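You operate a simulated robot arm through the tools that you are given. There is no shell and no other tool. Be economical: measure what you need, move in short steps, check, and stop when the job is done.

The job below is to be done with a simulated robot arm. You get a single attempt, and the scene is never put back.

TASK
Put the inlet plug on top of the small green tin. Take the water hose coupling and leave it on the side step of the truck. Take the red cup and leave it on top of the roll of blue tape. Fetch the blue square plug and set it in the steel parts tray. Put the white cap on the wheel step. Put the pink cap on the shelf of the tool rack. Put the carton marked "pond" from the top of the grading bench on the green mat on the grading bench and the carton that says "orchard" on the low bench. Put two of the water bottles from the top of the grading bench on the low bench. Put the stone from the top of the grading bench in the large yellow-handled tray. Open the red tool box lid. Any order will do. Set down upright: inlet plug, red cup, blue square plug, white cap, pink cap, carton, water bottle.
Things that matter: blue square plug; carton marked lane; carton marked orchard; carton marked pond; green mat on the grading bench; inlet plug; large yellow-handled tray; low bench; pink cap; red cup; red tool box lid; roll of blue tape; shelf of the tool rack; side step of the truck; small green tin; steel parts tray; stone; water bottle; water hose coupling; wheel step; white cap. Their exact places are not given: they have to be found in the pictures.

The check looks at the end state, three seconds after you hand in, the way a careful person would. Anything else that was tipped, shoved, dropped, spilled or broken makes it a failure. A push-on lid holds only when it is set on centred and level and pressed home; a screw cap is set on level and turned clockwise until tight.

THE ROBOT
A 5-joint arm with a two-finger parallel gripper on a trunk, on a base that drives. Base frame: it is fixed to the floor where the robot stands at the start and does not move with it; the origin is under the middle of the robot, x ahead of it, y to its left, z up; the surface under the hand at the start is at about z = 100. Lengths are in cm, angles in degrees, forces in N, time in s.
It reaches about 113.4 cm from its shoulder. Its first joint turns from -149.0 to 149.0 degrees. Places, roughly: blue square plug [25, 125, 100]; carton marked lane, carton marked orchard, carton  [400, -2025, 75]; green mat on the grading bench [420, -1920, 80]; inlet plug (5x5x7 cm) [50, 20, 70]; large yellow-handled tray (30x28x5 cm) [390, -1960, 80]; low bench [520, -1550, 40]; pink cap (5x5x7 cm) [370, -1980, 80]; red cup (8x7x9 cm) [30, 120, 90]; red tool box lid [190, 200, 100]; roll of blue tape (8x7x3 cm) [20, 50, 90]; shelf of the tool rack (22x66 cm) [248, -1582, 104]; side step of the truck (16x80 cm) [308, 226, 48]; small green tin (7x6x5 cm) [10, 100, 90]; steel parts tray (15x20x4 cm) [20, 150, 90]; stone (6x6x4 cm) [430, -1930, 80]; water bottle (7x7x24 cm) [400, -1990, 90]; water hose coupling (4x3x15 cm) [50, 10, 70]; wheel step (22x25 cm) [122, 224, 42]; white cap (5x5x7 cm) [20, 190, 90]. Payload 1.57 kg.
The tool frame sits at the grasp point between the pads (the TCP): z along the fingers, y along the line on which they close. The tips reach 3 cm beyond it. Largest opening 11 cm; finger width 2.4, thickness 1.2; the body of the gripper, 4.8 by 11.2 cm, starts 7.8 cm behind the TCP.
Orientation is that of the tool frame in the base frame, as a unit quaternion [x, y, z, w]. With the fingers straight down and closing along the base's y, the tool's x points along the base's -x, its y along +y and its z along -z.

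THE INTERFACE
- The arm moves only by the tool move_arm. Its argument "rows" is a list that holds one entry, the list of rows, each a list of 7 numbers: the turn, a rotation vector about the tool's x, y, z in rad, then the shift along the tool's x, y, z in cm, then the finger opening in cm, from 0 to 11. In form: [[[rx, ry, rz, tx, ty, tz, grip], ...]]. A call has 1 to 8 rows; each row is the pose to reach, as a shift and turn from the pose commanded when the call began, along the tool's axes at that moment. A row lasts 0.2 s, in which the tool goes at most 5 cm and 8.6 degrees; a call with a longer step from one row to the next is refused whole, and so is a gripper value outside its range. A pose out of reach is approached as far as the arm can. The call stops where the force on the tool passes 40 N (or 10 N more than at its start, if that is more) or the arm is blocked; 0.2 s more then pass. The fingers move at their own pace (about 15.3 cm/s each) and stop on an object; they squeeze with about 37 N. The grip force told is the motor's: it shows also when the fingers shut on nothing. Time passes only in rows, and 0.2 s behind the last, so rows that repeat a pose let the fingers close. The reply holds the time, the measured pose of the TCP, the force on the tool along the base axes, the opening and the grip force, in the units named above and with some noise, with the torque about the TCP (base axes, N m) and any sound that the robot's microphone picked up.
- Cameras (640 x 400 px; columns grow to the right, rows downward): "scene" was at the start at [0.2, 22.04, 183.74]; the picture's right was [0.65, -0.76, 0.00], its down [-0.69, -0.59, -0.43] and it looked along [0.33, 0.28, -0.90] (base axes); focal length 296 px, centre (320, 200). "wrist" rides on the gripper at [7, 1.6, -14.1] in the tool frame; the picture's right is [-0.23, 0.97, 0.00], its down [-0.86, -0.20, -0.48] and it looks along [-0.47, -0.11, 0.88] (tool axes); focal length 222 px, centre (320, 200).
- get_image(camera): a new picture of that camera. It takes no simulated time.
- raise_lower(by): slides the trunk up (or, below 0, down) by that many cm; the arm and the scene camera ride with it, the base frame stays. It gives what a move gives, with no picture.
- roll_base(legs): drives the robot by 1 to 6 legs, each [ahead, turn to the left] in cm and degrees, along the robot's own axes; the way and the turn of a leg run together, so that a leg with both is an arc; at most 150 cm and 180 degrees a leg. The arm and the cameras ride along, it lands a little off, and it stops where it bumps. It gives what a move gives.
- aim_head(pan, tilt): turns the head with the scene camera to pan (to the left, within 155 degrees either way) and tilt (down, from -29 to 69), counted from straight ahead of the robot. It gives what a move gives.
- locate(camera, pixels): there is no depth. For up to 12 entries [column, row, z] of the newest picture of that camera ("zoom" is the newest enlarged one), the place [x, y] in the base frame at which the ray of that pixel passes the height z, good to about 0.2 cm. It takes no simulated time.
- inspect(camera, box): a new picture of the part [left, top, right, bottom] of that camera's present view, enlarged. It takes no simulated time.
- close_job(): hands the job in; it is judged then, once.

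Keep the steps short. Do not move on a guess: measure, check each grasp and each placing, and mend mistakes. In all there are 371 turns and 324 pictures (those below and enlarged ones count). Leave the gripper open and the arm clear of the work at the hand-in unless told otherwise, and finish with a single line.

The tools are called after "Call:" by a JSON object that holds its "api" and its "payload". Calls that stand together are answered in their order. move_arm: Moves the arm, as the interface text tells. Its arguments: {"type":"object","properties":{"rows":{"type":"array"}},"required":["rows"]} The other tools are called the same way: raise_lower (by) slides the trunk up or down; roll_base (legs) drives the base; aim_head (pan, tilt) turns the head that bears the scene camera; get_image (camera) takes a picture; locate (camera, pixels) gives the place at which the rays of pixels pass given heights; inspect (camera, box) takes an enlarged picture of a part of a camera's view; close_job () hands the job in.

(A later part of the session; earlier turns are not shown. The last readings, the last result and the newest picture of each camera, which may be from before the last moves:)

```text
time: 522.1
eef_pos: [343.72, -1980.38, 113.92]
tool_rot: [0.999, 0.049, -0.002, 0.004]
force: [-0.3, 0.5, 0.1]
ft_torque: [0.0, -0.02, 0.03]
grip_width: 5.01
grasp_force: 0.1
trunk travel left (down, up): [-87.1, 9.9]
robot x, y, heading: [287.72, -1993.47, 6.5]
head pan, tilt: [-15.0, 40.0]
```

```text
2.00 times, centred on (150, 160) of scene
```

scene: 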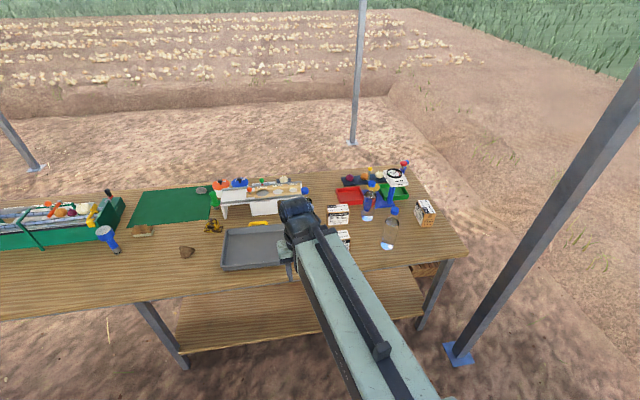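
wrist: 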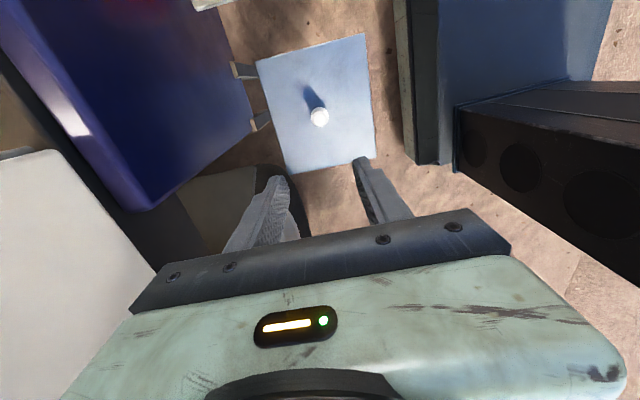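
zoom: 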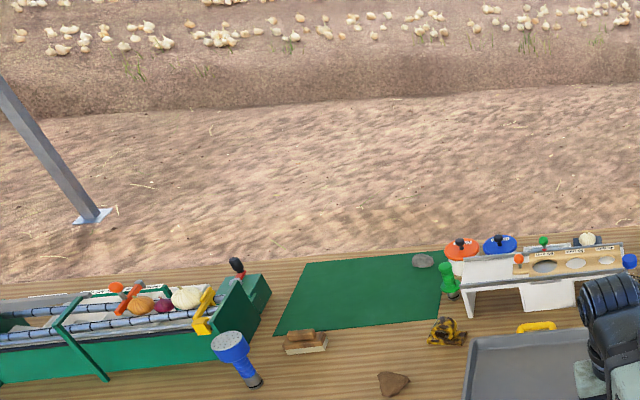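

Locate the main items (bench top about z 77).

Call:
{"api": "locate", "payload": {"camera": "scene", "pixels": [[201, 190, 79], [186.5, 252, 79], [130, 224, 77], [210, 220, 77], [228, 270, 77], [388, 248, 77], [372, 220, 77], [338, 224, 77], [425, 225, 77], [344, 248, 77], [466, 254, 77], [0, 320, 77]]}}

Call:
{"api": "inspect", "payload": {"camera": "scene", "box": [300, 140, 460, 270]}}

```text
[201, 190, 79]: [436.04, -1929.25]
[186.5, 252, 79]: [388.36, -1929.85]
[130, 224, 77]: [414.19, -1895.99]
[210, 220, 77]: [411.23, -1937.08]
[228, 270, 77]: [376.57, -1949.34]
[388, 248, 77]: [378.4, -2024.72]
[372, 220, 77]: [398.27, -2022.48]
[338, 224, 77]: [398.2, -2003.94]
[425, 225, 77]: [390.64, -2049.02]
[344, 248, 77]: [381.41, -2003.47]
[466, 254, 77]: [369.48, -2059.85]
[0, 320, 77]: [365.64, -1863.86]
```

```text
3.08 times, centred on (380, 205) of scene
```

zoom: 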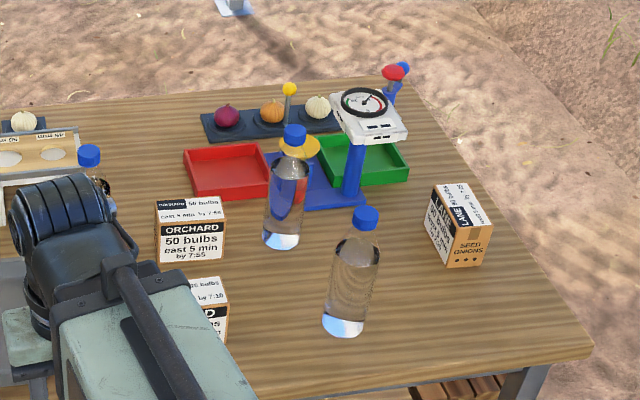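

Found: ORCHARD (398,−2004), POND (381,−2003), LANE (391,−2049), bottles at (378,−2025), (398,−2022), grey stone (436,−1929). Check the robot's own width to know how close I can get.

Call:
{"api": "aim_head", "payload": {"pan": -90, "tilt": 69}}

Call:
{"api": "get_image", "payload": {"camera": "scene"}}

Call:
{"api": "locate", "payload": {"camera": "scene", "pixels": [[320, 200, 0], [320, 200, 90], [100, 300, 60], [500, 300, 60]]}}

```text
time: 523.6
eef_pos: [343.66, -1980.48, 113.74]
tool_rot: [0.999, 0.049, -0.002, 0.004]
force: [1.0, -0.4, -0.7]
ft_torque: [0.03, 0.04, -0.02]
grip_width: 5.03
grasp_force: 0.0
trunk travel left (down, up): [-87.1, 9.9]
robot x, y, heading: [287.86, -1993.15, 6.6]
head pan, tilt: [-90.0, 68.8]
```

```text
117 pictures are left
```

scene: 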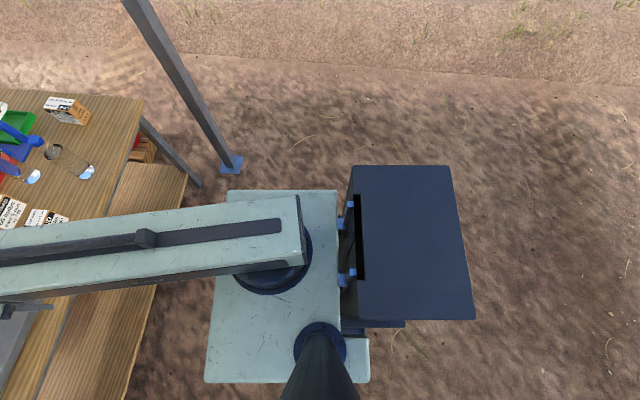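

```text
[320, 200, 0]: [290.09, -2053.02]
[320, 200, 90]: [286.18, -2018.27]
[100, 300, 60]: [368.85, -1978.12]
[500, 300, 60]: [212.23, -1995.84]
```

The upper platform is narrow (~20 cm to the right of centre). Turn to face +y and zig-zag in to x≈314.

Call:
{"api": "roll_base", "payload": {"legs": [[0, 83.5], [0, -20], [38, 0], [0, 40], [-38, 0], [0, -20]]}}

Call:
{"api": "aim_head", "payload": {"pan": -90, "tilt": 55}}

Call:
{"api": "get_image", "payload": {"camera": "scene"}}

```text
time: 535.7
eef_pos: [306.01, -1936.38, 113.82]
tool_rot: [0.702, 0.712, 0.001, 0.002]
force: [-0.2, 0.1, 0.3]
ft_torque: [0.02, 0.0, 0.01]
grip_width: 5.03
grasp_force: 0.0
trunk travel left (down, up): [-87.1, 9.9]
robot x, y, heading: [314.09, -1993.2, 91.9]
head pan, tilt: [-90.0, 68.8]
```

```text
time: 536.4
eef_pos: [306.04, -1936.37, 113.78]
tool_rot: [0.702, 0.712, 0.002, 0.003]
force: [0.0, -0.2, -0.3]
ft_torque: [0.01, 0.0, -0.02]
grip_width: 5.03
grasp_force: 0.1
trunk travel left (down, up): [-87.1, 9.9]
robot x, y, heading: [314.29, -1992.96, 92.0]
head pan, tilt: [-90.0, 55.0]
```

```text
116 pictures are left
```

scene: 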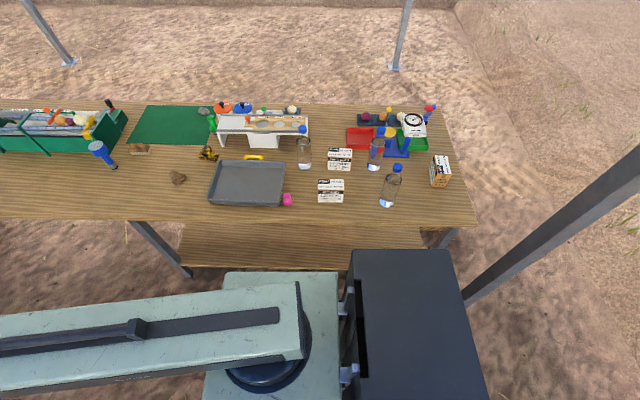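

Call:
{"api": "locate", "payload": {"camera": "scene", "pixels": [[300, 222, 77], [280, 272, 105], [400, 250, 90], [204, 111, 79], [287, 199, 80], [331, 200, 77], [340, 170, 77], [387, 205, 77], [375, 170, 77], [304, 168, 77], [170, 138, 77], [246, 190, 78]]}}

Call:
{"api": "inspect", "payload": {"camera": "scene", "box": [190, 90, 470, 230]}}

```text
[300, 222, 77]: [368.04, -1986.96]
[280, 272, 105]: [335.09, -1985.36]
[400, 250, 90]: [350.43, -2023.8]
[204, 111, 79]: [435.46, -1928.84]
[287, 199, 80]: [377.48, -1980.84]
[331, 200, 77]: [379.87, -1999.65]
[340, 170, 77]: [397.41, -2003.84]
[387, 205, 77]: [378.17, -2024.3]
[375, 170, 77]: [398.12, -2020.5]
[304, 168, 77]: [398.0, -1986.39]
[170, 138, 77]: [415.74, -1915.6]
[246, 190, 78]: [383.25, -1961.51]
```

```text
2.29 times, centred on (330, 160) of scene
```

zoom: 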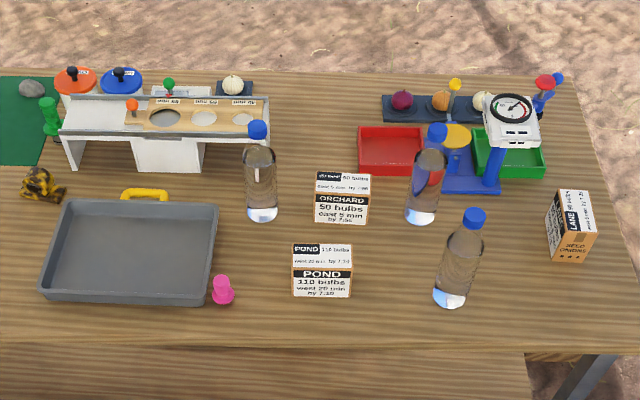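

No bump. Now swing the arm round to the right (toward the bench), rotating the wrist with it.

Call:
{"api": "move_arm", "payload": {"rows": [[[0, 0, 0.0855, 0.5, 4.9, 0, 5], [0, 0, 0.171, 0.6, 9.8, 0, 5], [0, 0, 0.2565, 0.2, 14.7, 0, 5], [0, 0, 0.342, -0.5, 19.5, 0, 5], [0, 0, 0.4275, -1.7, 24.3, 0, 5], [0, 0, 0.513, -3.3, 28.9, 0, 5], [0, 0, 0.5985, -5.2, 33.4, 0, 5], [0, 0, 0.684, -7.6, 37.7, 0, 5]]]}}

Call:
{"api": "move_arm", "payload": {"rows": [[[0, 0, 0.0855, 0.37, 4.81, 0, 5], [0, 0, 0.171, 0.44, 9.73, 0, 5], [0, 0, 0.2565, -0.05, 14.6, 0, 5], [0, 0, 0.342, -0.83, 19.4, 0, 5], [0, 0, 0.4275, -2.08, 24.1, 0, 5], [0, 0, 0.513, -3.69, 28.7, 0, 5], [0, 0, 0.5985, -5.7, 33.2, 0, 5], [0, 0, 0.684, -8.1, 37.4, 0, 5]]]}}

```text
time: 538.2
eef_pos: [342.49, -1942.45, 113.9]
tool_rot: [0.903, 0.429, 0.005, 0.003]
force: [0.7, 0.0, 0.2]
ft_torque: [-0.02, 0.04, 0.01]
grip_width: 5.0
grasp_force: 0.0
out of reach, approached as far as the arm can: row 4, 5, 6, 7, 8
trunk travel left (down, up): [-87.1, 9.9]
robot x, y, heading: [314.31, -1993.11, 92.4]
head pan, tilt: [-90.0, 55.0]
```

```text
time: 540.0
eef_pos: [366.1, -1970.37, 113.77]
tool_rot: [0.995, 0.1, 0.004, 0.004]
force: [0.0, -0.9, 0.1]
ft_torque: [0.06, 0.02, -0.01]
grip_width: 5.04
grasp_force: 0.1
out of reach, approached as far as the arm can: row 1, 2, 3, 4, 5, 6, 7, 8
trunk travel left (down, up): [-87.1, 9.9]
robot x, y, heading: [314.2, -1992.75, 92.2]
head pan, tilt: [-90.0, 55.0]
```

Next the pink cap at ≈(377.5,−1981), beside the tray. Move over it while rolling the wrist ~100° so the fingers close along x.

Call:
{"api": "move_arm", "payload": {"rows": [[[0, 0, 0.147, 1.1, 1.6, 0, 5], [0, 0, 0.294, 2.3, 3.2, 0, 5], [0, 0, 0.441, 3.4, 4.8, 0, 5], [0, 0, 0.588, 4.5, 6.4, 0, 5], [0, 0, 0.735, 5.7, 8, 0, 5], [0, 0, 0.882, 6.8, 9.5, 0, 5], [0, 0, 1.029, 7.9, 11.1, 0, 5], [0, 0, 1.176, 9.05, 12.7, 0, 5]]]}}

Call:
{"api": "move_arm", "payload": {"rows": [[[0, 0, 0.147, 0, 0, 0, 6], [0, 0, 0.294, 0, 0, 0, 6], [0, 0, 0.441, 0, 0, 0, 6], [0, 0, 0.588, 0, 0, 0, 6]]]}}

Call:
{"api": "get_image", "payload": {"camera": "wrist"}}

```text
time: 541.8
eef_pos: [377.66, -1980.72, 113.94]
tool_rot: [0.887, -0.462, 0.003, 0.0]
force: [1.0, -0.4, 1.0]
ft_torque: [0.0, 0.01, 0.0]
grip_width: 4.99
grasp_force: 0.1
trunk travel left (down, up): [-87.1, 9.9]
robot x, y, heading: [314.45, -1993.03, 92.2]
head pan, tilt: [-90.0, 55.0]
```

```text
time: 542.8
eef_pos: [377.68, -1980.8, 113.87]
tool_rot: [0.715, -0.7, 0.003, -0.001]
force: [-0.3, 0.8, 0.4]
ft_torque: [-0.02, -0.01, 0.03]
grip_width: 6.0
grasp_force: 0.1
out of reach, approached as far as the arm can: row 2, 3, 4
trunk travel left (down, up): [-87.1, 9.9]
robot x, y, heading: [314.29, -1992.87, 92.1]
head pan, tilt: [-90.0, 55.0]
```

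```text
114 pictures are left
```

wrist: 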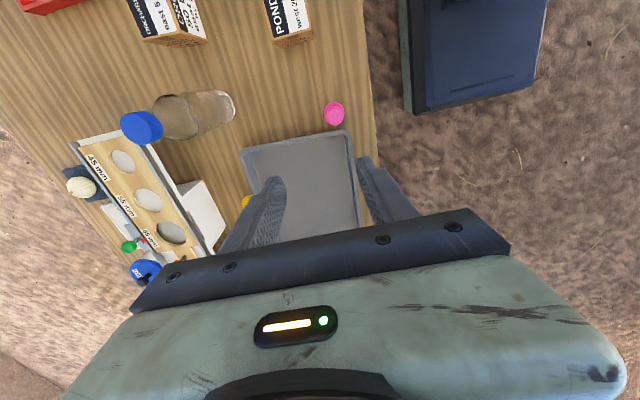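

Call:
{"api": "locate", "payload": {"camera": "wrist", "pixels": [[334, 113, 84], [334, 113, 82], [334, 106, 78], [300, 145, 80], [350, 140, 80]]}}

Call:
{"api": "inspect", "payload": {"camera": "wrist", "box": [280, 70, 400, 170]}}

```text
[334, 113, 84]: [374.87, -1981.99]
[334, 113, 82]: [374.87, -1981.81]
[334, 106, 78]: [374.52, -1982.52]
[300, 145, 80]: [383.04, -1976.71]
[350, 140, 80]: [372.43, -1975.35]
```

```text
4.00 times, centred on (340, 120) of wrist
```

zoom: 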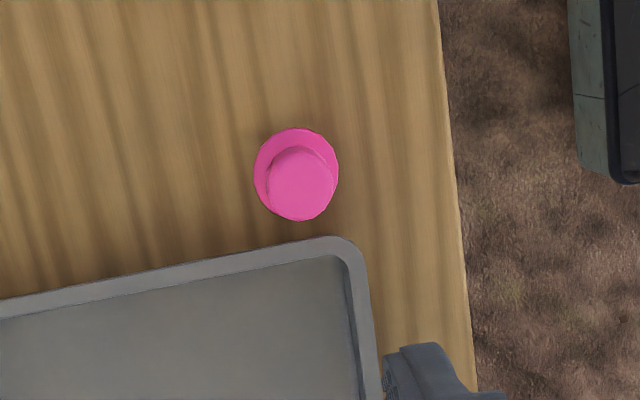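

Cap ≈(374.7,−1982). Shift, lower 23, look.

Call:
{"api": "move_arm", "payload": {"rows": [[[0, 0, 0, 1.2, 2.9, 0, 6]]]}}

Call:
{"api": "raise_lower", "payload": {"by": -23}}

Call:
{"api": "inspect", "payload": {"camera": "wrist", "box": [240, 80, 400, 230]}}

Call:
{"api": "locate", "payload": {"camera": "wrist", "pixels": [[320, 150, 84], [320, 150, 82]]}}

```text
time: 543.2
eef_pos: [374.68, -1982.08, 113.88]
tool_rot: [0.715, -0.699, 0.003, -0.002]
force: [-0.8, -0.1, 0.6]
ft_torque: [0.02, 0.01, 0.02]
grip_width: 5.98
grasp_force: 0.1
trunk travel left (down, up): [-87.1, 9.9]
robot x, y, heading: [314.24, -1992.9, 92.3]
head pan, tilt: [-90.0, 55.0]
```

```text
time: 545.7
eef_pos: [374.67, -1982.07, 90.87]
tool_rot: [0.715, -0.699, 0.004, -0.002]
force: [0.8, 0.0, 0.2]
ft_torque: [0.01, -0.02, 0.0]
grip_width: 5.98
grasp_force: 0.1
trunk travel left (down, up): [-64.1, 32.9]
robot x, y, heading: [314.19, -1992.63, 92.2]
head pan, tilt: [-90.0, 55.0]
```

```text
2.67 times, centred on (320, 155) of wrist
```

zoom: 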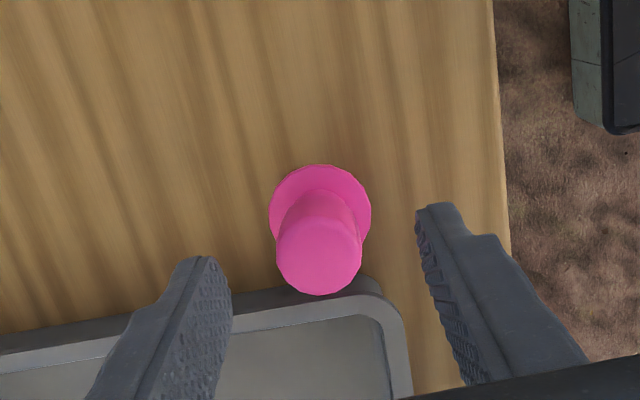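

```text
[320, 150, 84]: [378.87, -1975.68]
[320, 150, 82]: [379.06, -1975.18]
```

Bench top is z≈80 (knob top ≈87). Nudge, lower 4.3, grip.

Call:
{"api": "move_arm", "payload": {"rows": [[[0, 0, 0, -0.3, 0, 0, 6]]]}}

Call:
{"api": "raise_lower", "payload": {"by": -4.4}}

Call:
{"api": "move_arm", "payload": {"rows": [[[0, 0, 0, 0, 0, 0, 3], [0, 0, 0, 0, 0, 0, 0], [0, 0, 0, 0, 0, 0, 0]]]}}

Call:
{"api": "raise_lower", "payload": {"by": 30}}

Call:
{"api": "get_image", "payload": {"camera": "wrist"}}

```text
time: 546.1
eef_pos: [374.66, -1981.79, 90.83]
tool_rot: [0.715, -0.699, 0.003, 0.0]
force: [-1.2, -0.3, 1.3]
ft_torque: [0.01, -0.01, -0.01]
grip_width: 6.01
grasp_force: 0.1
trunk travel left (down, up): [-64.1, 32.9]
robot x, y, heading: [314.05, -1993.1, 92.2]
head pan, tilt: [-90.0, 55.0]
```

```text
time: 546.9
eef_pos: [374.65, -1981.84, 86.45]
tool_rot: [0.715, -0.699, 0.004, 0.0]
force: [0.1, 0.2, 0.4]
ft_torque: [0.01, -0.01, 0.01]
grip_width: 5.98
grasp_force: 0.0
trunk travel left (down, up): [-59.7, 37.3]
robot x, y, heading: [314.29, -1992.87, 92.4]
head pan, tilt: [-90.0, 55.0]
```

```text
time: 547.7
eef_pos: [374.66, -1981.73, 86.48]
tool_rot: [0.715, -0.699, 0.004, -0.002]
force: [-0.1, 0.4, 0.7]
ft_torque: [0.0, 0.01, 0.0]
grip_width: 2.77
grasp_force: 37.1
trunk travel left (down, up): [-59.7, 37.3]
robot x, y, heading: [314.44, -1992.97, 92.6]
head pan, tilt: [-90.0, 55.0]
```

```text
time: 550.7
eef_pos: [374.59, -1981.85, 116.4]
tool_rot: [0.715, -0.699, 0.003, -0.001]
force: [-1.1, 0.3, 0.1]
ft_torque: [0.01, 0.0, 0.01]
grip_width: 2.77
grasp_force: 36.7
trunk travel left (down, up): [-89.7, 7.3]
robot x, y, heading: [314.28, -1993.0, 92.2]
head pan, tilt: [-90.0, 55.0]
```

```text
111 pictures are left
```

wrist: 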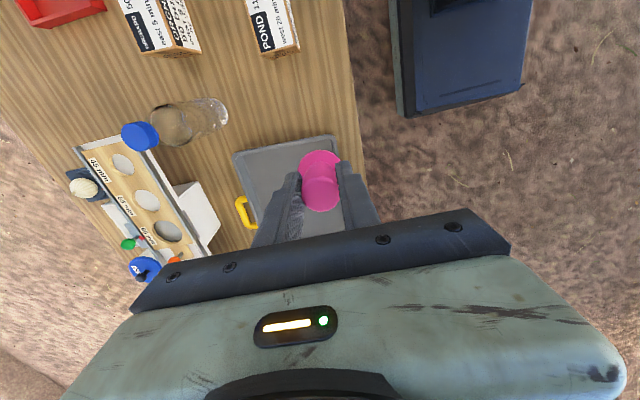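

Pink cap held. Measure the robot body's edge in this view for clearance knowledge.

Call:
{"api": "locate", "payload": {"camera": "wrist", "pixels": [[397, 60, 0], [397, 60, 20], [397, 60, 40], [397, 60, 60], [345, 60, 80]]}}

Call:
{"api": "aim_head", "payload": {"pan": 0, "tilt": 20}}

Call:
{"api": "get_image", "payload": {"camera": "scene"}}

```text
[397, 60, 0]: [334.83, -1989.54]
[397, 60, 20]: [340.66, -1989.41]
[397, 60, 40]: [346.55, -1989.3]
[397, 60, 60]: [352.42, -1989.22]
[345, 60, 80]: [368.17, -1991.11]
```

```text
time: 552.4
eef_pos: [374.63, -1981.83, 116.45]
tool_rot: [0.715, -0.699, 0.003, -0.001]
force: [-0.1, 0.4, -0.4]
ft_torque: [0.01, 0.01, 0.01]
grip_width: 2.76
grasp_force: 37.0
trunk travel left (down, up): [-89.7, 7.3]
robot x, y, heading: [313.64, -1992.88, 92.4]
head pan, tilt: [0.0, 20.0]
```

```text
110 pictures are left
```

scene: 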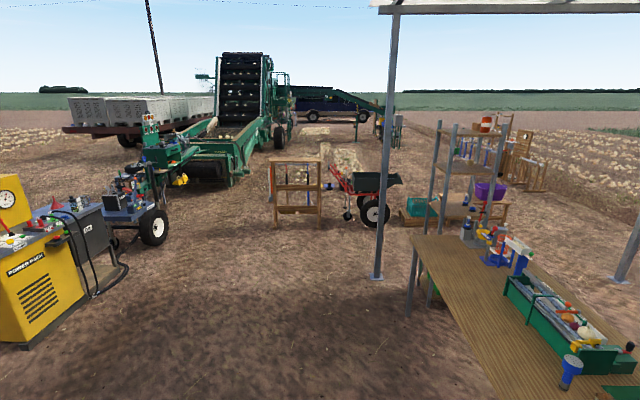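

Call:
{"api": "inspect", "payload": {"camera": "scene", "box": [240, 130, 400, 240]}}

Call:
{"api": "locate", "payload": {"camera": "scene", "pixels": [[272, 160, 104], [322, 160, 104], [372, 228, 0], [378, 278, 0]]}}

```text
3.64 times, centred on (320, 185) of scene
```

zoom: 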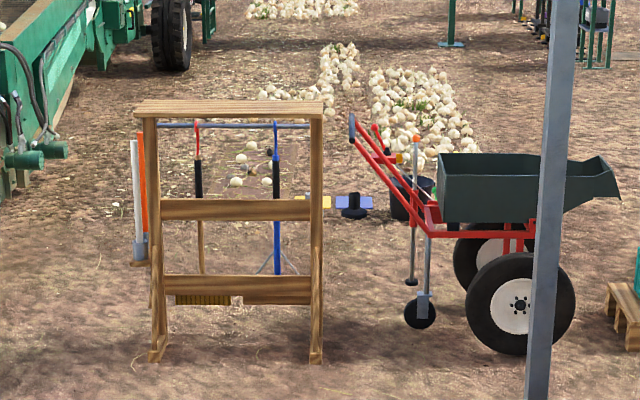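

```text
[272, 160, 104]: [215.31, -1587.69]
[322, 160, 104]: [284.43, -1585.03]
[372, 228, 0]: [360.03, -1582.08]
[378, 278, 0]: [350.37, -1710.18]
```

Rack top plank: x 215–284, y≈−1593…−1571, z 104. Drive there keeping the arm clear of the canopy post (≈(348,−1711)), ending with heading 180°.

Call:
{"api": "roll_base", "payload": {"legs": [[0, 13], [121, 0], [121, 0], [0, -13], [100, 0]]}}

Call:
{"api": "get_image", "payload": {"camera": "scene"}}

```text
time: 570.6
eef_pos: [306.32, -1647.75, 116.43]
tool_rot: [0.718, -0.696, 0.003, 0.0]
force: [-0.7, -0.2, -1.0]
ft_torque: [0.0, 0.02, 0.03]
grip_width: 2.73
grasp_force: 37.0
trunk travel left (down, up): [-89.7, 7.3]
robot x, y, heading: [246.17, -1659.35, 92.4]
head pan, tilt: [0.0, 20.0]
```

```text
108 pictures are left
```

scene: 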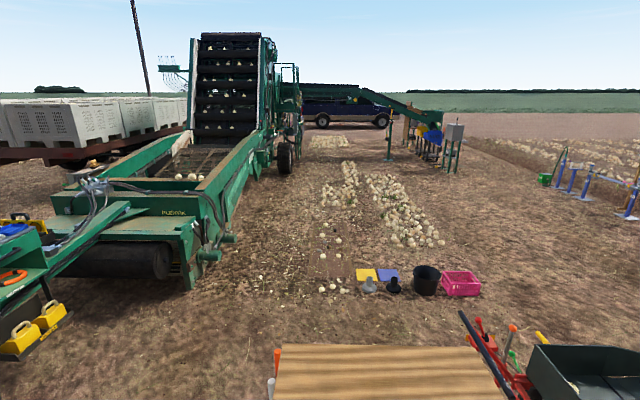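

Call:
{"api": "roll_base", "payload": {"legs": [[0, 80]]}}

Call:
{"api": "get_image", "payload": {"camera": "wrist"}}

```text
time: 574.5
eef_pos: [245.53, -1598.14, 116.38]
tool_rot: [0.997, -0.073, 0.001, -0.004]
force: [0.7, 0.1, 0.3]
ft_torque: [0.02, 0.02, -0.01]
grip_width: 2.71
grasp_force: 36.7
trunk travel left (down, up): [-89.7, 7.3]
robot x, y, heading: [246.12, -1661.41, 171.9]
head pan, tilt: [0.0, 20.0]
```

```text
107 pictures are left
```

wrist: 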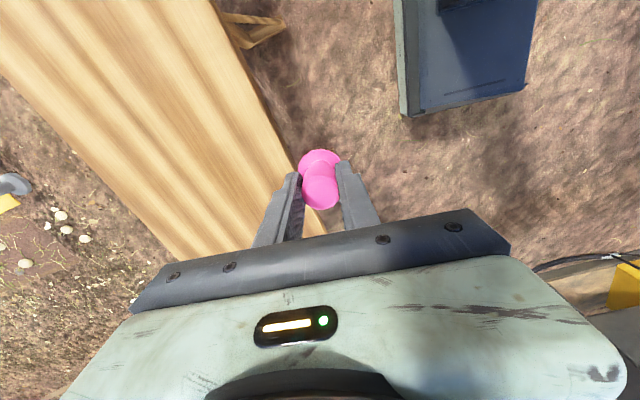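

Extend outward 16 cm over the plank centre.

Call:
{"api": "move_arm", "payload": {"rows": [[[0, 0, 0, -0.2, -4, 0, 0], [0, 0, 0, -0.4, -8, 0, 0], [0, 0, 0, -0.6, -12, 0, 0], [0, 0, 0, -0.8, -16, 0, 0]]]}}

Call:
{"api": "get_image", "payload": {"camera": "wrist"}}

Call:
{"api": "locate", "payload": {"camera": "wrist", "pixels": [[200, 60, 104], [290, 20, 104], [380, 120, 104], [420, 200, 104]]}}

```text
time: 575.5
eef_pos: [247.11, -1581.9, 116.4]
tool_rot: [0.997, -0.075, 0.002, -0.002]
force: [-0.2, 0.7, -0.6]
ft_torque: [0.0, -0.02, -0.01]
grip_width: 2.68
grasp_force: 37.7
trunk travel left (down, up): [-89.7, 7.3]
robot x, y, heading: [246.2, -1661.57, 171.7]
head pan, tilt: [0.0, 20.0]
```

```text
106 pictures are left
```

wrist: 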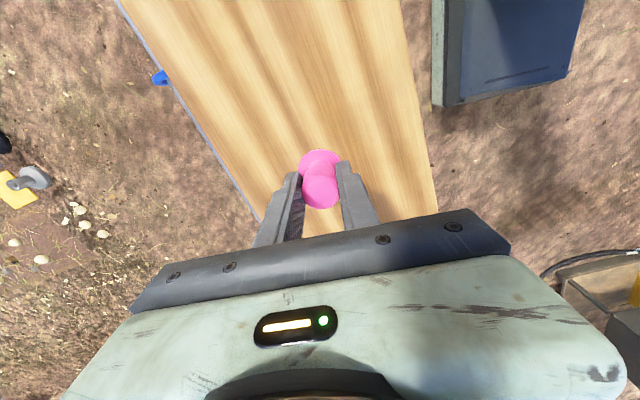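

```text
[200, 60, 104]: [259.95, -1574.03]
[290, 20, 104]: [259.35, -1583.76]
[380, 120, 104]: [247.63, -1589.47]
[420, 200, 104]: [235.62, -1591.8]
```

Centred over the plank. Lower to contact.

Call:
{"api": "raise_lower", "payload": {"by": -4.8}}

Call:
{"api": "raise_lower", "payload": {"by": -0.8}}

Call:
{"api": "raise_lower", "payload": {"by": -0.7}}

```text
time: 576.4
eef_pos: [247.06, -1582.0, 111.68]
tool_rot: [0.997, -0.074, 0.002, -0.003]
force: [0.0, 0.0, 0.0]
ft_torque: [0.0, 0.03, 0.02]
grip_width: 2.65
grasp_force: 37.4
trunk travel left (down, up): [-84.9, 12.1]
robot x, y, heading: [245.95, -1661.23, 171.8]
head pan, tilt: [0.0, 20.0]
```

```text
time: 576.9
eef_pos: [247.22, -1582.0, 110.82]
tool_rot: [0.997, -0.073, 0.003, -0.003]
force: [0.9, 1.3, 9.0]
ft_torque: [0.02, 0.06, 0.01]
grip_width: 2.7
grasp_force: 37.1
trunk travel left (down, up): [-84.1, 12.9]
robot x, y, heading: [245.94, -1661.53, 171.9]
head pan, tilt: [0.0, 20.0]
```

```text
time: 577.5
eef_pos: [247.15, -1582.32, 110.3]
tool_rot: [0.997, -0.075, 0.001, -0.003]
force: [1.4, 4.6, 29.6]
ft_torque: [0.28, 0.06, -0.03]
grip_width: 2.64
grasp_force: 36.9
trunk travel left (down, up): [-83.4, 13.6]
robot x, y, heading: [246.02, -1661.65, 171.7]
head pan, tilt: [0.0, 20.0]
```

Call:
{"api": "raise_lower", "payload": {"by": 0.3}}

Call:
{"api": "move_arm", "payload": {"rows": [[[0, 0, 0, 0, 0, 0, 3.2], [0, 0, 0, 0, 0, 0, 4], [0, 0, 0, 0, 0, 0, 5.5]]]}}

Call:
{"api": "raise_lower", "payload": {"by": 13}}

Call:
{"api": "get_image", "payload": {"camera": "wrist"}}

```text
time: 578.0
eef_pos: [247.14, -1582.14, 110.46]
tool_rot: [0.997, -0.075, 0.002, -0.003]
force: [-0.5, 0.3, -1.2]
ft_torque: [-0.01, -0.01, -0.01]
grip_width: 2.64
grasp_force: 37.0
trunk travel left (down, up): [-83.7, 13.3]
robot x, y, heading: [246.2, -1661.11, 171.7]
head pan, tilt: [0.0, 20.0]
```

```text
time: 578.8
eef_pos: [247.12, -1582.02, 110.41]
tool_rot: [0.997, -0.075, 0.002, -0.003]
force: [0.1, 0.4, -0.2]
ft_torque: [0.01, 0.02, 0.03]
grip_width: 5.5
grasp_force: 0.1
trunk travel left (down, up): [-83.7, 13.3]
robot x, y, heading: [245.86, -1661.36, 171.8]
head pan, tilt: [0.0, 20.0]
```

```text
time: 580.4
eef_pos: [247.1, -1582.04, 123.35]
tool_rot: [0.997, -0.074, 0.002, -0.003]
force: [0.1, -0.5, 0.0]
ft_torque: [-0.01, 0.01, 0.02]
grip_width: 5.47
grasp_force: 0.1
trunk travel left (down, up): [-96.7, 0.3]
robot x, y, heading: [245.95, -1661.41, 172.1]
head pan, tilt: [0.0, 20.0]
```

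```text
105 pictures are left
```

wrist: 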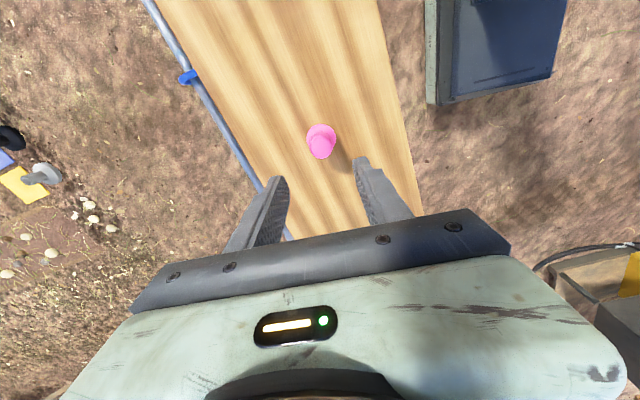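

Pink cap stands on the rack shelf. Retract and drive back to the front of the bench for the POND carton.

Call:
{"api": "move_arm", "payload": {"rows": [[[0, 0, 0, 0.2, 4.5, 0, 8], [0, 0, 0, 0.4, 9, 0, 8], [0, 0, 0, 0.6, 13.5, 0, 8], [0, 0, 0, 0.8, 18.5, 0, 8]]]}}

Call:
{"api": "roll_base", "payload": {"legs": [[0, -80], [-100, 0], [0, 13], [-125, 0], [-125, 0], [0, -13]]}}

Call:
{"api": "aim_head", "payload": {"pan": -90, "tilt": 55}}

Call:
{"api": "get_image", "payload": {"camera": "scene"}}

```text
time: 581.4
eef_pos: [245.33, -1600.64, 123.49]
tool_rot: [0.997, -0.073, 0.002, -0.003]
force: [0.6, 0.4, 0.5]
ft_torque: [0.02, 0.01, 0.01]
grip_width: 7.98
grasp_force: 0.1
trunk travel left (down, up): [-96.7, 0.3]
robot x, y, heading: [246.16, -1661.27, 171.9]
head pan, tilt: [0.0, 20.0]
```

```text
time: 603.3
eef_pos: [359.41, -1992.36, 123.45]
tool_rot: [-0.696, 0.718, -0.002, 0.001]
force: [-0.1, -0.3, 0.6]
ft_torque: [-0.01, -0.01, -0.03]
grip_width: 8.0
grasp_force: 0.0
trunk travel left (down, up): [-96.7, 0.3]
robot x, y, heading: [299.67, -2000.24, 88.9]
head pan, tilt: [0.0, 20.0]
```

```text
time: 604.9
eef_pos: [359.35, -1992.14, 123.39]
tool_rot: [-0.696, 0.718, -0.003, 0.002]
force: [0.1, 0.0, -0.8]
ft_torque: [-0.03, -0.01, -0.02]
grip_width: 8.0
grasp_force: 0.1
trunk travel left (down, up): [-96.7, 0.3]
robot x, y, heading: [299.62, -2000.11, 89.1]
head pan, tilt: [-90.0, 55.0]
```

```text
104 pictures are left
```

scene: 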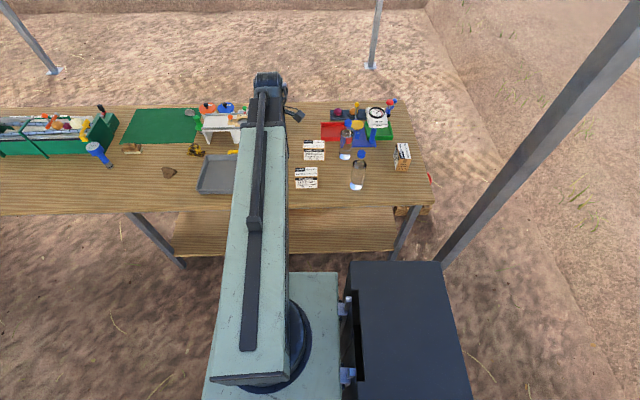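

Move over the POND carton with fingers closing along x.

Call:
{"api": "move_arm", "payload": {"rows": [[[0, 0, 0, 1.5, -4.2, 0, 10], [0, 0, 0, 3, -8.4, 0, 10.5], [0, 0, 0, 4.5, -12.6, 0, 11], [0, 0, 0, 6, -16.8, 0, 11], [0, 0, 0, 7.4, -20.8, 0, 11]]]}}

Call:
{"api": "get_image", "payload": {"camera": "wrist"}}

Call:
{"api": "inspect", "payload": {"camera": "wrist", "box": [240, 60, 400, 200]}}

```text
time: 606.1
eef_pos: [380.11, -2000.18, 123.52]
tool_rot: [-0.697, 0.717, -0.003, 0.001]
force: [-0.4, -0.1, -0.4]
ft_torque: [0.0, -0.02, 0.0]
grip_width: 11.0
grasp_force: 0.0
trunk travel left (down, up): [-96.7, 0.3]
robot x, y, heading: [299.49, -2000.08, 88.7]
head pan, tilt: [-90.0, 55.0]
```

```text
103 pictures are left
```

wrist: 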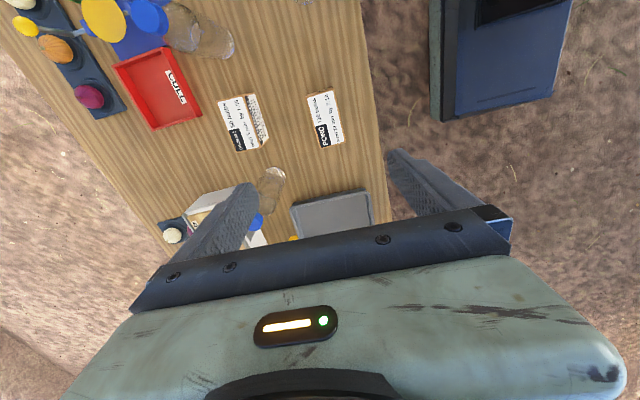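

```text
2.86 times, centred on (320, 130) of wrist
```

zoom: 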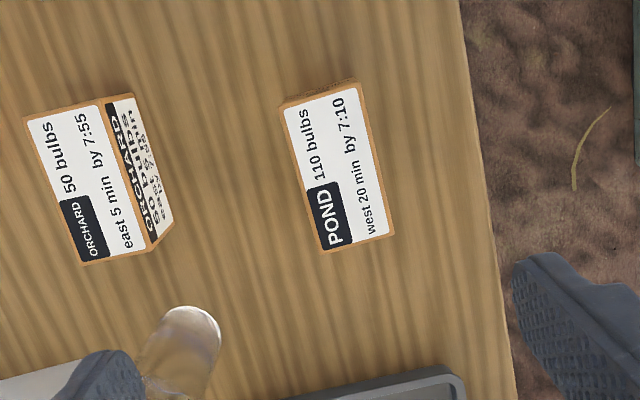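

Call:
{"api": "locate", "payload": {"camera": "wrist", "pixels": [[306, 96.7, 90], [333.3, 89.8, 90], [345.9, 142.3, 90], [320.4, 149.3, 90], [326.4, 119.5, 90], [326.4, 119.5, 88]]}}

```text
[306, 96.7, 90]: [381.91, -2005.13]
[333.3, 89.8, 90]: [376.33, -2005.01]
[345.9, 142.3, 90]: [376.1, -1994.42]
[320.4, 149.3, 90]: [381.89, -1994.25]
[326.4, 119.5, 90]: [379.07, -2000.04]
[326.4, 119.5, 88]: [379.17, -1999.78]
```

POND carton is 5.7 × 10.8, centre (379.1,−1999.8). Align and lower.

Call:
{"api": "move_arm", "payload": {"rows": [[[0, 0, 0, -0.3, 1.0, 0, 9]]]}}

Call:
{"api": "raise_lower", "payload": {"by": -30}}

Call:
{"api": "inspect", "payload": {"camera": "wrist", "box": [220, 80, 420, 240]}}

```text
time: 606.5
eef_pos: [379.02, -1999.85, 123.44]
tool_rot: [-0.697, 0.718, -0.004, 0.001]
force: [0.6, 0.7, -0.3]
ft_torque: [-0.01, 0.0, 0.0]
grip_width: 9.01
grasp_force: 0.1
trunk travel left (down, up): [-96.7, 0.3]
robot x, y, heading: [299.44, -2000.08, 89.3]
head pan, tilt: [-90.0, 55.0]
```

```text
time: 609.5
eef_pos: [378.99, -1999.82, 93.38]
tool_rot: [-0.697, 0.717, -0.004, 0.001]
force: [0.7, 0.2, 0.7]
ft_torque: [0.02, -0.01, -0.03]
grip_width: 9.02
grasp_force: 0.1
trunk travel left (down, up): [-66.7, 30.3]
robot x, y, heading: [299.38, -2000.03, 89.2]
head pan, tilt: [-90.0, 55.0]
```

```text
2.50 times, centred on (320, 160) of wrist
```

zoom: 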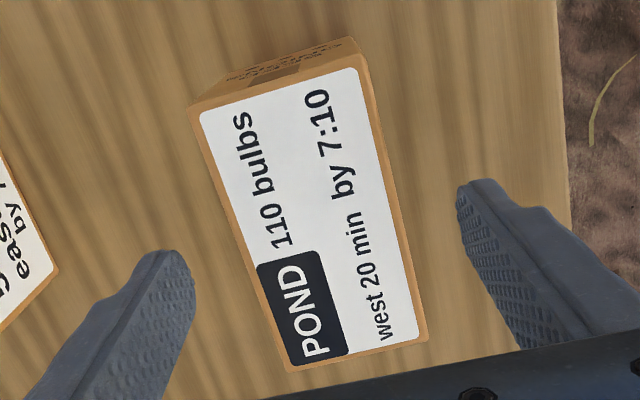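

Call:
{"api": "raise_lower", "payload": {"by": -8}}

Call:
{"api": "move_arm", "payload": {"rows": [[[0, 0, 0, 0, 0, 0, 6], [0, 0, 0, 0, 0, 0, 3], [0, 0, 0, 0, 0, 0, 3]]]}}

Call:
{"api": "raise_lower", "payload": {"by": 36}}

Call:
{"api": "get_image", "payload": {"camera": "wrist"}}

```text
time: 610.7
eef_pos: [379.01, -1999.78, 85.33]
tool_rot: [-0.697, 0.717, -0.004, 0.002]
force: [0.0, 0.0, -0.1]
ft_torque: [-0.01, -0.01, 0.02]
grip_width: 8.98
grasp_force: 0.2
trunk travel left (down, up): [-58.7, 38.3]
robot x, y, heading: [299.08, -2000.11, 89.1]
head pan, tilt: [-90.0, 55.0]
```

```text
time: 611.5
eef_pos: [378.97, -1999.73, 85.51]
tool_rot: [-0.696, 0.718, -0.004, 0.001]
force: [2.6, -1.6, 5.7]
ft_torque: [-0.09, 0.21, 0.14]
grip_width: 6.09
grasp_force: 37.1
trunk travel left (down, up): [-58.7, 38.3]
robot x, y, heading: [299.55, -2000.33, 89.2]
head pan, tilt: [-90.0, 55.0]
```

```text
time: 615.0
eef_pos: [379.09, -1999.76, 121.53]
tool_rot: [-0.697, 0.717, -0.003, 0.0]
force: [0.2, 0.2, -4.4]
ft_torque: [-0.04, 0.03, 0.03]
grip_width: 6.08
grasp_force: 37.6
trunk travel left (down, up): [-94.7, 2.3]
robot x, y, heading: [299.52, -2000.17, 89.1]
head pan, tilt: [-90.0, 55.0]
```

```text
100 pictures are left
```

wrist: 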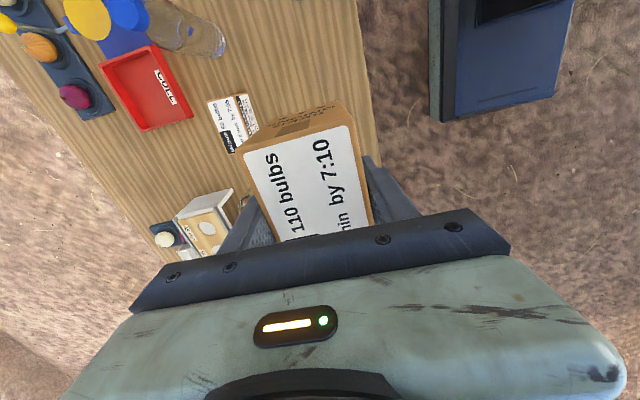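

POND carton held level. Retract and drive round the south end of the bench to its back side, where the mat is within easy reach.

Call:
{"api": "move_arm", "payload": {"rows": [[[0, 0, 0, 0, 4.5, 0, 3], [0, 0, 0, 0, 9, 0, 3], [0, 0, 0, 0, 13.5, 0, 3], [0, 0, 0, 0, 18, 0, 3], [0, 0, 0, 0, 22, 0, 3], [0, 0, 0, 0, 25, 0, 3]]]}}

Call:
{"api": "roll_base", "payload": {"legs": [[0, 40], [78, 0], [0, -38], [-150, 0], [-130, 0], [0, -91]]}}

Call:
{"api": "aim_head", "payload": {"pan": 0, "tilt": 25}}

Call:
{"api": "get_image", "payload": {"camera": "scene"}}

```text
time: 616.4
eef_pos: [353.93, -1999.17, 121.31]
tool_rot: [-0.697, 0.718, -0.004, 0.001]
force: [-0.2, 0.4, -4.3]
ft_torque: [-0.03, -0.04, 0.0]
grip_width: 6.07
grasp_force: 36.7
trunk travel left (down, up): [-94.7, 2.3]
robot x, y, heading: [299.37, -2000.2, 89.5]
head pan, tilt: [-90.0, 55.0]
```

```text
time: 634.7
eef_pos: [311.63, -2151.89, 121.52]
tool_rot: [0.712, -0.702, 0.002, -0.002]
force: [0.0, -0.1, -5.7]
ft_torque: [0.03, -0.01, 0.02]
grip_width: 6.02
grasp_force: 36.9
trunk travel left (down, up): [-94.7, 2.3]
robot x, y, heading: [257.18, -2155.39, 91.1]
head pan, tilt: [-90.0, 55.0]
stopped in leg 5: the robot was blocked; the commanded pose is now the measured one
```

```text
time: 636.4
eef_pos: [311.6, -2151.88, 121.41]
tool_rot: [0.713, -0.702, 0.003, -0.003]
force: [-0.2, -0.4, -4.8]
ft_torque: [-0.05, 0.0, 0.04]
grip_width: 5.98
grasp_force: 37.3
trunk travel left (down, up): [-94.7, 2.3]
robot x, y, heading: [257.28, -2155.48, 91.0]
head pan, tilt: [0.0, 25.0]
```

```text
99 pictures are left
```

scene: 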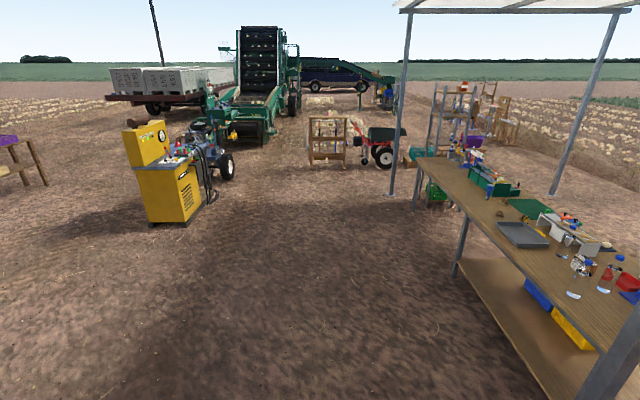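

The reverse stopped at the field edge (y≈−2155). Move forward 32, turn right and go east along y≈−2122.

Call:
{"api": "roll_base", "payload": {"legs": [[32, 0], [0, -91], [120, 0], [120, 0]]}}

Call:
{"api": "aim_head", "payload": {"pan": 30, "tilt": 30}}

Call:
{"api": "get_image", "payload": {"camera": "scene"}}

```text
time: 653.8
eef_pos: [501.18, -2175.13, 121.51]
tool_rot: [-0.003, 1.0, -0.003, -0.001]
force: [0.0, -0.1, -4.8]
ft_torque: [0.03, -0.01, 0.01]
grip_width: 5.98
grasp_force: 37.0
trunk travel left (down, up): [-94.7, 2.3]
robot x, y, heading: [498.52, -2120.82, 0.5]
head pan, tilt: [0.0, 25.0]
```

```text
time: 654.7
eef_pos: [500.98, -2175.26, 121.47]
tool_rot: [-0.004, 1.0, -0.004, 0.0]
force: [0.7, 0.1, -4.1]
ft_torque: [-0.02, 0.0, -0.01]
grip_width: 5.98
grasp_force: 36.9
trunk travel left (down, up): [-94.7, 2.3]
robot x, y, heading: [497.97, -2120.48, 0.6]
head pan, tilt: [30.0, 30.0]
```

```text
98 pictures are left
```

scene: 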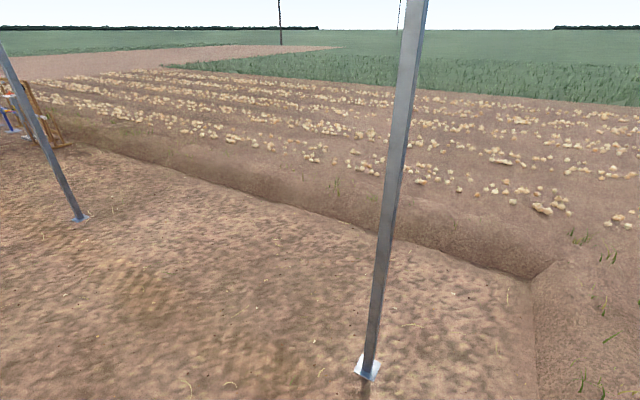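

Lane is clear. Turn right 90° (arm toward the bench) and reverse north to y≈−1918.

Call:
{"api": "roll_base", "payload": {"legs": [[0, -90.5], [-110, 0], [-95, 0]]}}

Call:
{"api": "aim_head", "payload": {"pan": -90, "tilt": 55}}

Call:
{"api": "get_image", "payload": {"camera": "scene"}}

```text
time: 668.8
eef_pos: [442.68, -1918.05, 121.42]
tool_rot: [0.705, 0.709, -0.002, -0.003]
force: [-0.3, 0.0, -4.3]
ft_torque: [0.01, 0.0, 0.04]
grip_width: 5.98
grasp_force: 36.9
trunk travel left (down, up): [-94.7, 2.3]
robot x, y, heading: [496.75, -1915.1, -89.4]
head pan, tilt: [30.0, 30.0]
```

```text
time: 670.8
eef_pos: [442.55, -1918.09, 121.22]
tool_rot: [0.705, 0.709, -0.002, -0.003]
force: [0.0, 0.2, -4.7]
ft_torque: [0.06, -0.03, 0.01]
grip_width: 6.02
grasp_force: 36.8
trunk travel left (down, up): [-94.7, 2.3]
robot x, y, heading: [496.81, -1915.28, -89.3]
head pan, tilt: [-90.0, 55.0]
```

```text
97 pictures are left
```

scene: 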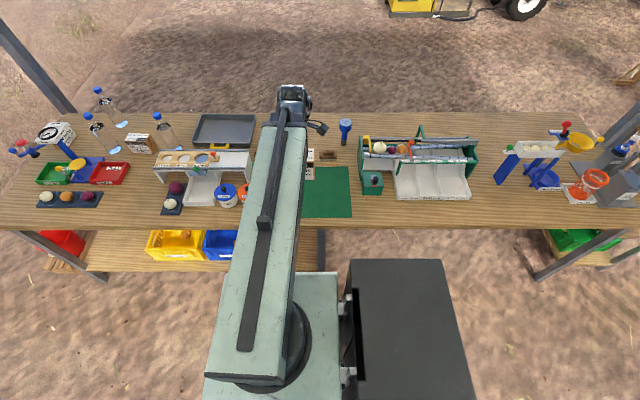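

Call:
{"api": "locate", "payload": {"camera": "scene", "pixels": [[349, 167, 80], [352, 217, 80], [303, 217, 80], [222, 130, 81], [254, 122, 85], [220, 146, 85], [168, 148, 80], [140, 148, 88], [122, 182, 82], [85, 228, 80]]}}

Call:
{"api": "get_image", "payload": {"camera": "wrist"}}

```text
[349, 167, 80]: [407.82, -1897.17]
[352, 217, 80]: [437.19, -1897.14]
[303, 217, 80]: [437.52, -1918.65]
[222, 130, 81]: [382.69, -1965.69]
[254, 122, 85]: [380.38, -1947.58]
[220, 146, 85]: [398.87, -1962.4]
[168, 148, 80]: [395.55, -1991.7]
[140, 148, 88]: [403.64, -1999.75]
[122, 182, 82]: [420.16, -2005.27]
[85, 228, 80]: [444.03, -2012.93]
```

```text
96 pictures are left
```

wrist: 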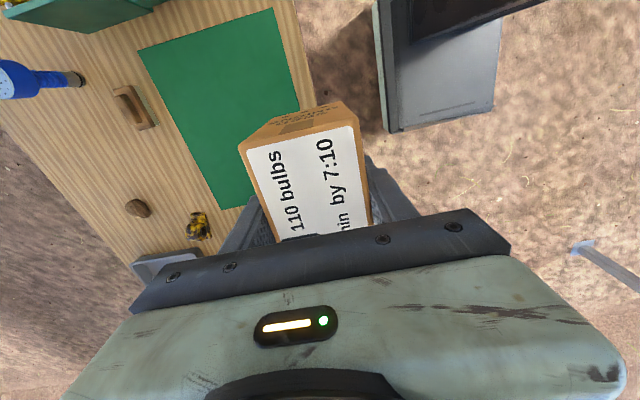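

Mat spans x 408–437, y −1940…−1897. Move over (420.5,−1911).

Call:
{"api": "move_arm", "payload": {"rows": [[[0, 0, 0, 1.4, -4.4, 0, 3], [0, 0, 0, 2.8, -8.8, 0, 3], [0, 0, 0, 4.2, -13.2, 0, 3], [0, 0, 0, 5.6, -17.6, 0, 3], [0, 0, 0, 7, -22, 0, 3]]]}}

Call:
{"api": "raise_lower", "payload": {"by": -32}}

Call:
{"api": "get_image", "payload": {"camera": "wrist"}}

```text
time: 672.0
eef_pos: [420.54, -1911.16, 121.35]
tool_rot: [0.706, 0.709, -0.001, -0.003]
force: [0.1, 0.4, -4.1]
ft_torque: [0.0, 0.05, 0.01]
grip_width: 6.0
grasp_force: 37.1
trunk travel left (down, up): [-94.7, 2.3]
robot x, y, heading: [496.65, -1915.18, -89.5]
head pan, tilt: [-90.0, 55.0]
```

```text
time: 675.1
eef_pos: [420.74, -1911.27, 89.53]
tool_rot: [0.705, 0.709, -0.002, -0.003]
force: [0.1, -0.9, -4.0]
ft_torque: [0.04, -0.01, -0.02]
grip_width: 6.01
grasp_force: 36.7
trunk travel left (down, up): [-62.7, 34.3]
robot x, y, heading: [496.55, -1915.03, -89.4]
head pan, tilt: [-90.0, 55.0]
```

```text
95 pictures are left
```

wrist: 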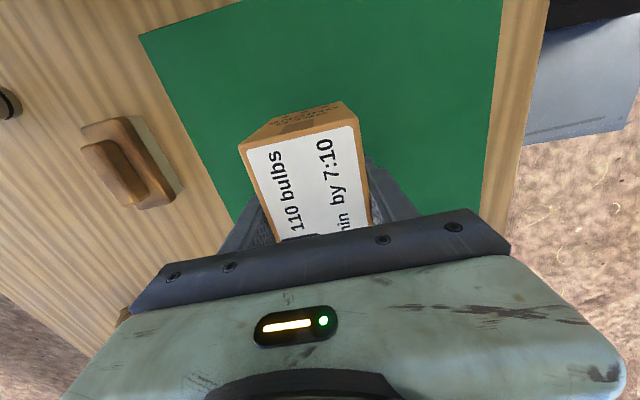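

Over the mat. Lower to contact and release.

Call:
{"api": "raise_lower", "payload": {"by": -3.4}}

Call:
{"api": "raise_lower", "payload": {"by": -0.7}}

Call:
{"api": "raise_lower", "payload": {"by": -0.6}}

```text
time: 675.9
eef_pos: [420.72, -1911.24, 86.06]
tool_rot: [0.705, 0.709, -0.002, -0.003]
force: [0.2, 0.3, -3.9]
ft_torque: [0.04, 0.0, 0.01]
grip_width: 5.95
grasp_force: 36.9
trunk travel left (down, up): [-59.3, 37.7]
robot x, y, heading: [496.52, -1915.31, -89.5]
head pan, tilt: [-90.0, 55.0]
```

```text
time: 676.4
eef_pos: [420.75, -1911.26, 85.88]
tool_rot: [0.705, 0.709, -0.003, -0.005]
force: [2.5, -1.7, 24.6]
ft_torque: [0.04, -0.97, -0.01]
grip_width: 6.0
grasp_force: 37.2
trunk travel left (down, up): [-58.9, 38.1]
robot x, y, heading: [496.95, -1915.16, -89.3]
head pan, tilt: [-90.0, 55.0]
stopped: the force on the tool passed its limit at 59 N (the readings are from after the stop); the commanded pose is now the measured one
```

```text
time: 676.6
eef_pos: [420.62, -1911.27, 85.73]
tool_rot: [0.705, 0.709, -0.003, -0.005]
force: [1.0, -1.3, 30.9]
ft_torque: [-0.01, -1.09, 0.09]
grip_width: 5.98
grasp_force: 36.6
trunk travel left (down, up): [-58.9, 38.1]
robot x, y, heading: [496.85, -1915.58, -89.3]
head pan, tilt: [-90.0, 55.0]
stopped: the force on the tool passed its limit at 51 N (the readings are from after the stop); the commanded pose is now the measured one
```

Call:
{"api": "raise_lower", "payload": {"by": 0.2}}

Call:
{"api": "move_arm", "payload": {"rows": [[[0, 0, 0, 0, 0, 0, 6.5], [0, 0, 0, 0, 0, 0, 7.5], [0, 0, 0, 0, 0, 0, 8.5]]]}}

Call:
{"api": "raise_lower", "payload": {"by": 34}}

Call:
{"api": "get_image", "payload": {"camera": "wrist"}}

```text
time: 677.2
eef_pos: [420.52, -1911.3, 85.75]
tool_rot: [0.705, 0.709, -0.003, -0.006]
force: [5.5, -0.6, 0.6]
ft_torque: [0.31, -0.45, -0.28]
grip_width: 5.98
grasp_force: 36.7
trunk travel left (down, up): [-59.1, 37.9]
robot x, y, heading: [496.66, -1915.33, -89.4]
head pan, tilt: [-90.0, 55.0]
```

```text
time: 678.0
eef_pos: [420.4, -1911.13, 85.8]
tool_rot: [0.705, 0.709, -0.004, -0.005]
force: [-0.2, -0.1, -0.4]
ft_torque: [0.02, 0.02, -0.01]
grip_width: 8.51
grasp_force: 0.1
trunk travel left (down, up): [-59.1, 37.9]
robot x, y, heading: [496.93, -1915.24, -89.6]
head pan, tilt: [-90.0, 55.0]
```

```text
time: 681.3
eef_pos: [420.44, -1911.14, 119.83]
tool_rot: [0.705, 0.709, -0.004, -0.005]
force: [0.9, 0.3, 0.3]
ft_torque: [0.0, 0.01, -0.02]
grip_width: 8.52
grasp_force: 0.0
trunk travel left (down, up): [-93.1, 3.9]
robot x, y, heading: [496.74, -1915.33, -89.4]
head pan, tilt: [-90.0, 55.0]
```

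```text
94 pictures are left
```

wrist: 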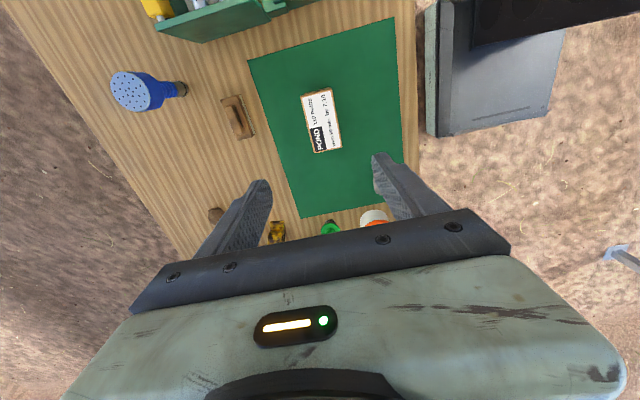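

POND done. Now the stone: move above (435.5,−1929).

Call:
{"api": "move_arm", "payload": {"rows": [[[0, 0, 0, -3.6, 3, 0, 10], [0, 0, 0, -7.2, 6, 0, 10], [0, 0, 0, -10.8, 9, 0, 10], [0, 0, 0, -14.4, 12, 0, 10], [0, 0, 0, -18, 15, 0, 10]]]}}

Call:
{"api": "get_image", "payload": {"camera": "wrist"}}

```text
time: 682.5
eef_pos: [435.66, -1929.13, 119.78]
tool_rot: [0.706, 0.708, -0.003, -0.006]
force: [0.2, -0.7, 0.0]
ft_torque: [0.0, -0.01, 0.0]
grip_width: 10.02
grasp_force: 0.1
trunk travel left (down, up): [-93.1, 3.9]
robot x, y, heading: [496.64, -1915.11, -89.2]
head pan, tilt: [-90.0, 55.0]
```

```text
93 pictures are left
```

wrist: 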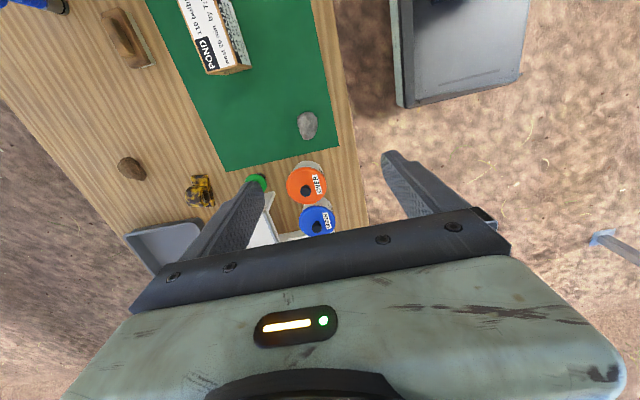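

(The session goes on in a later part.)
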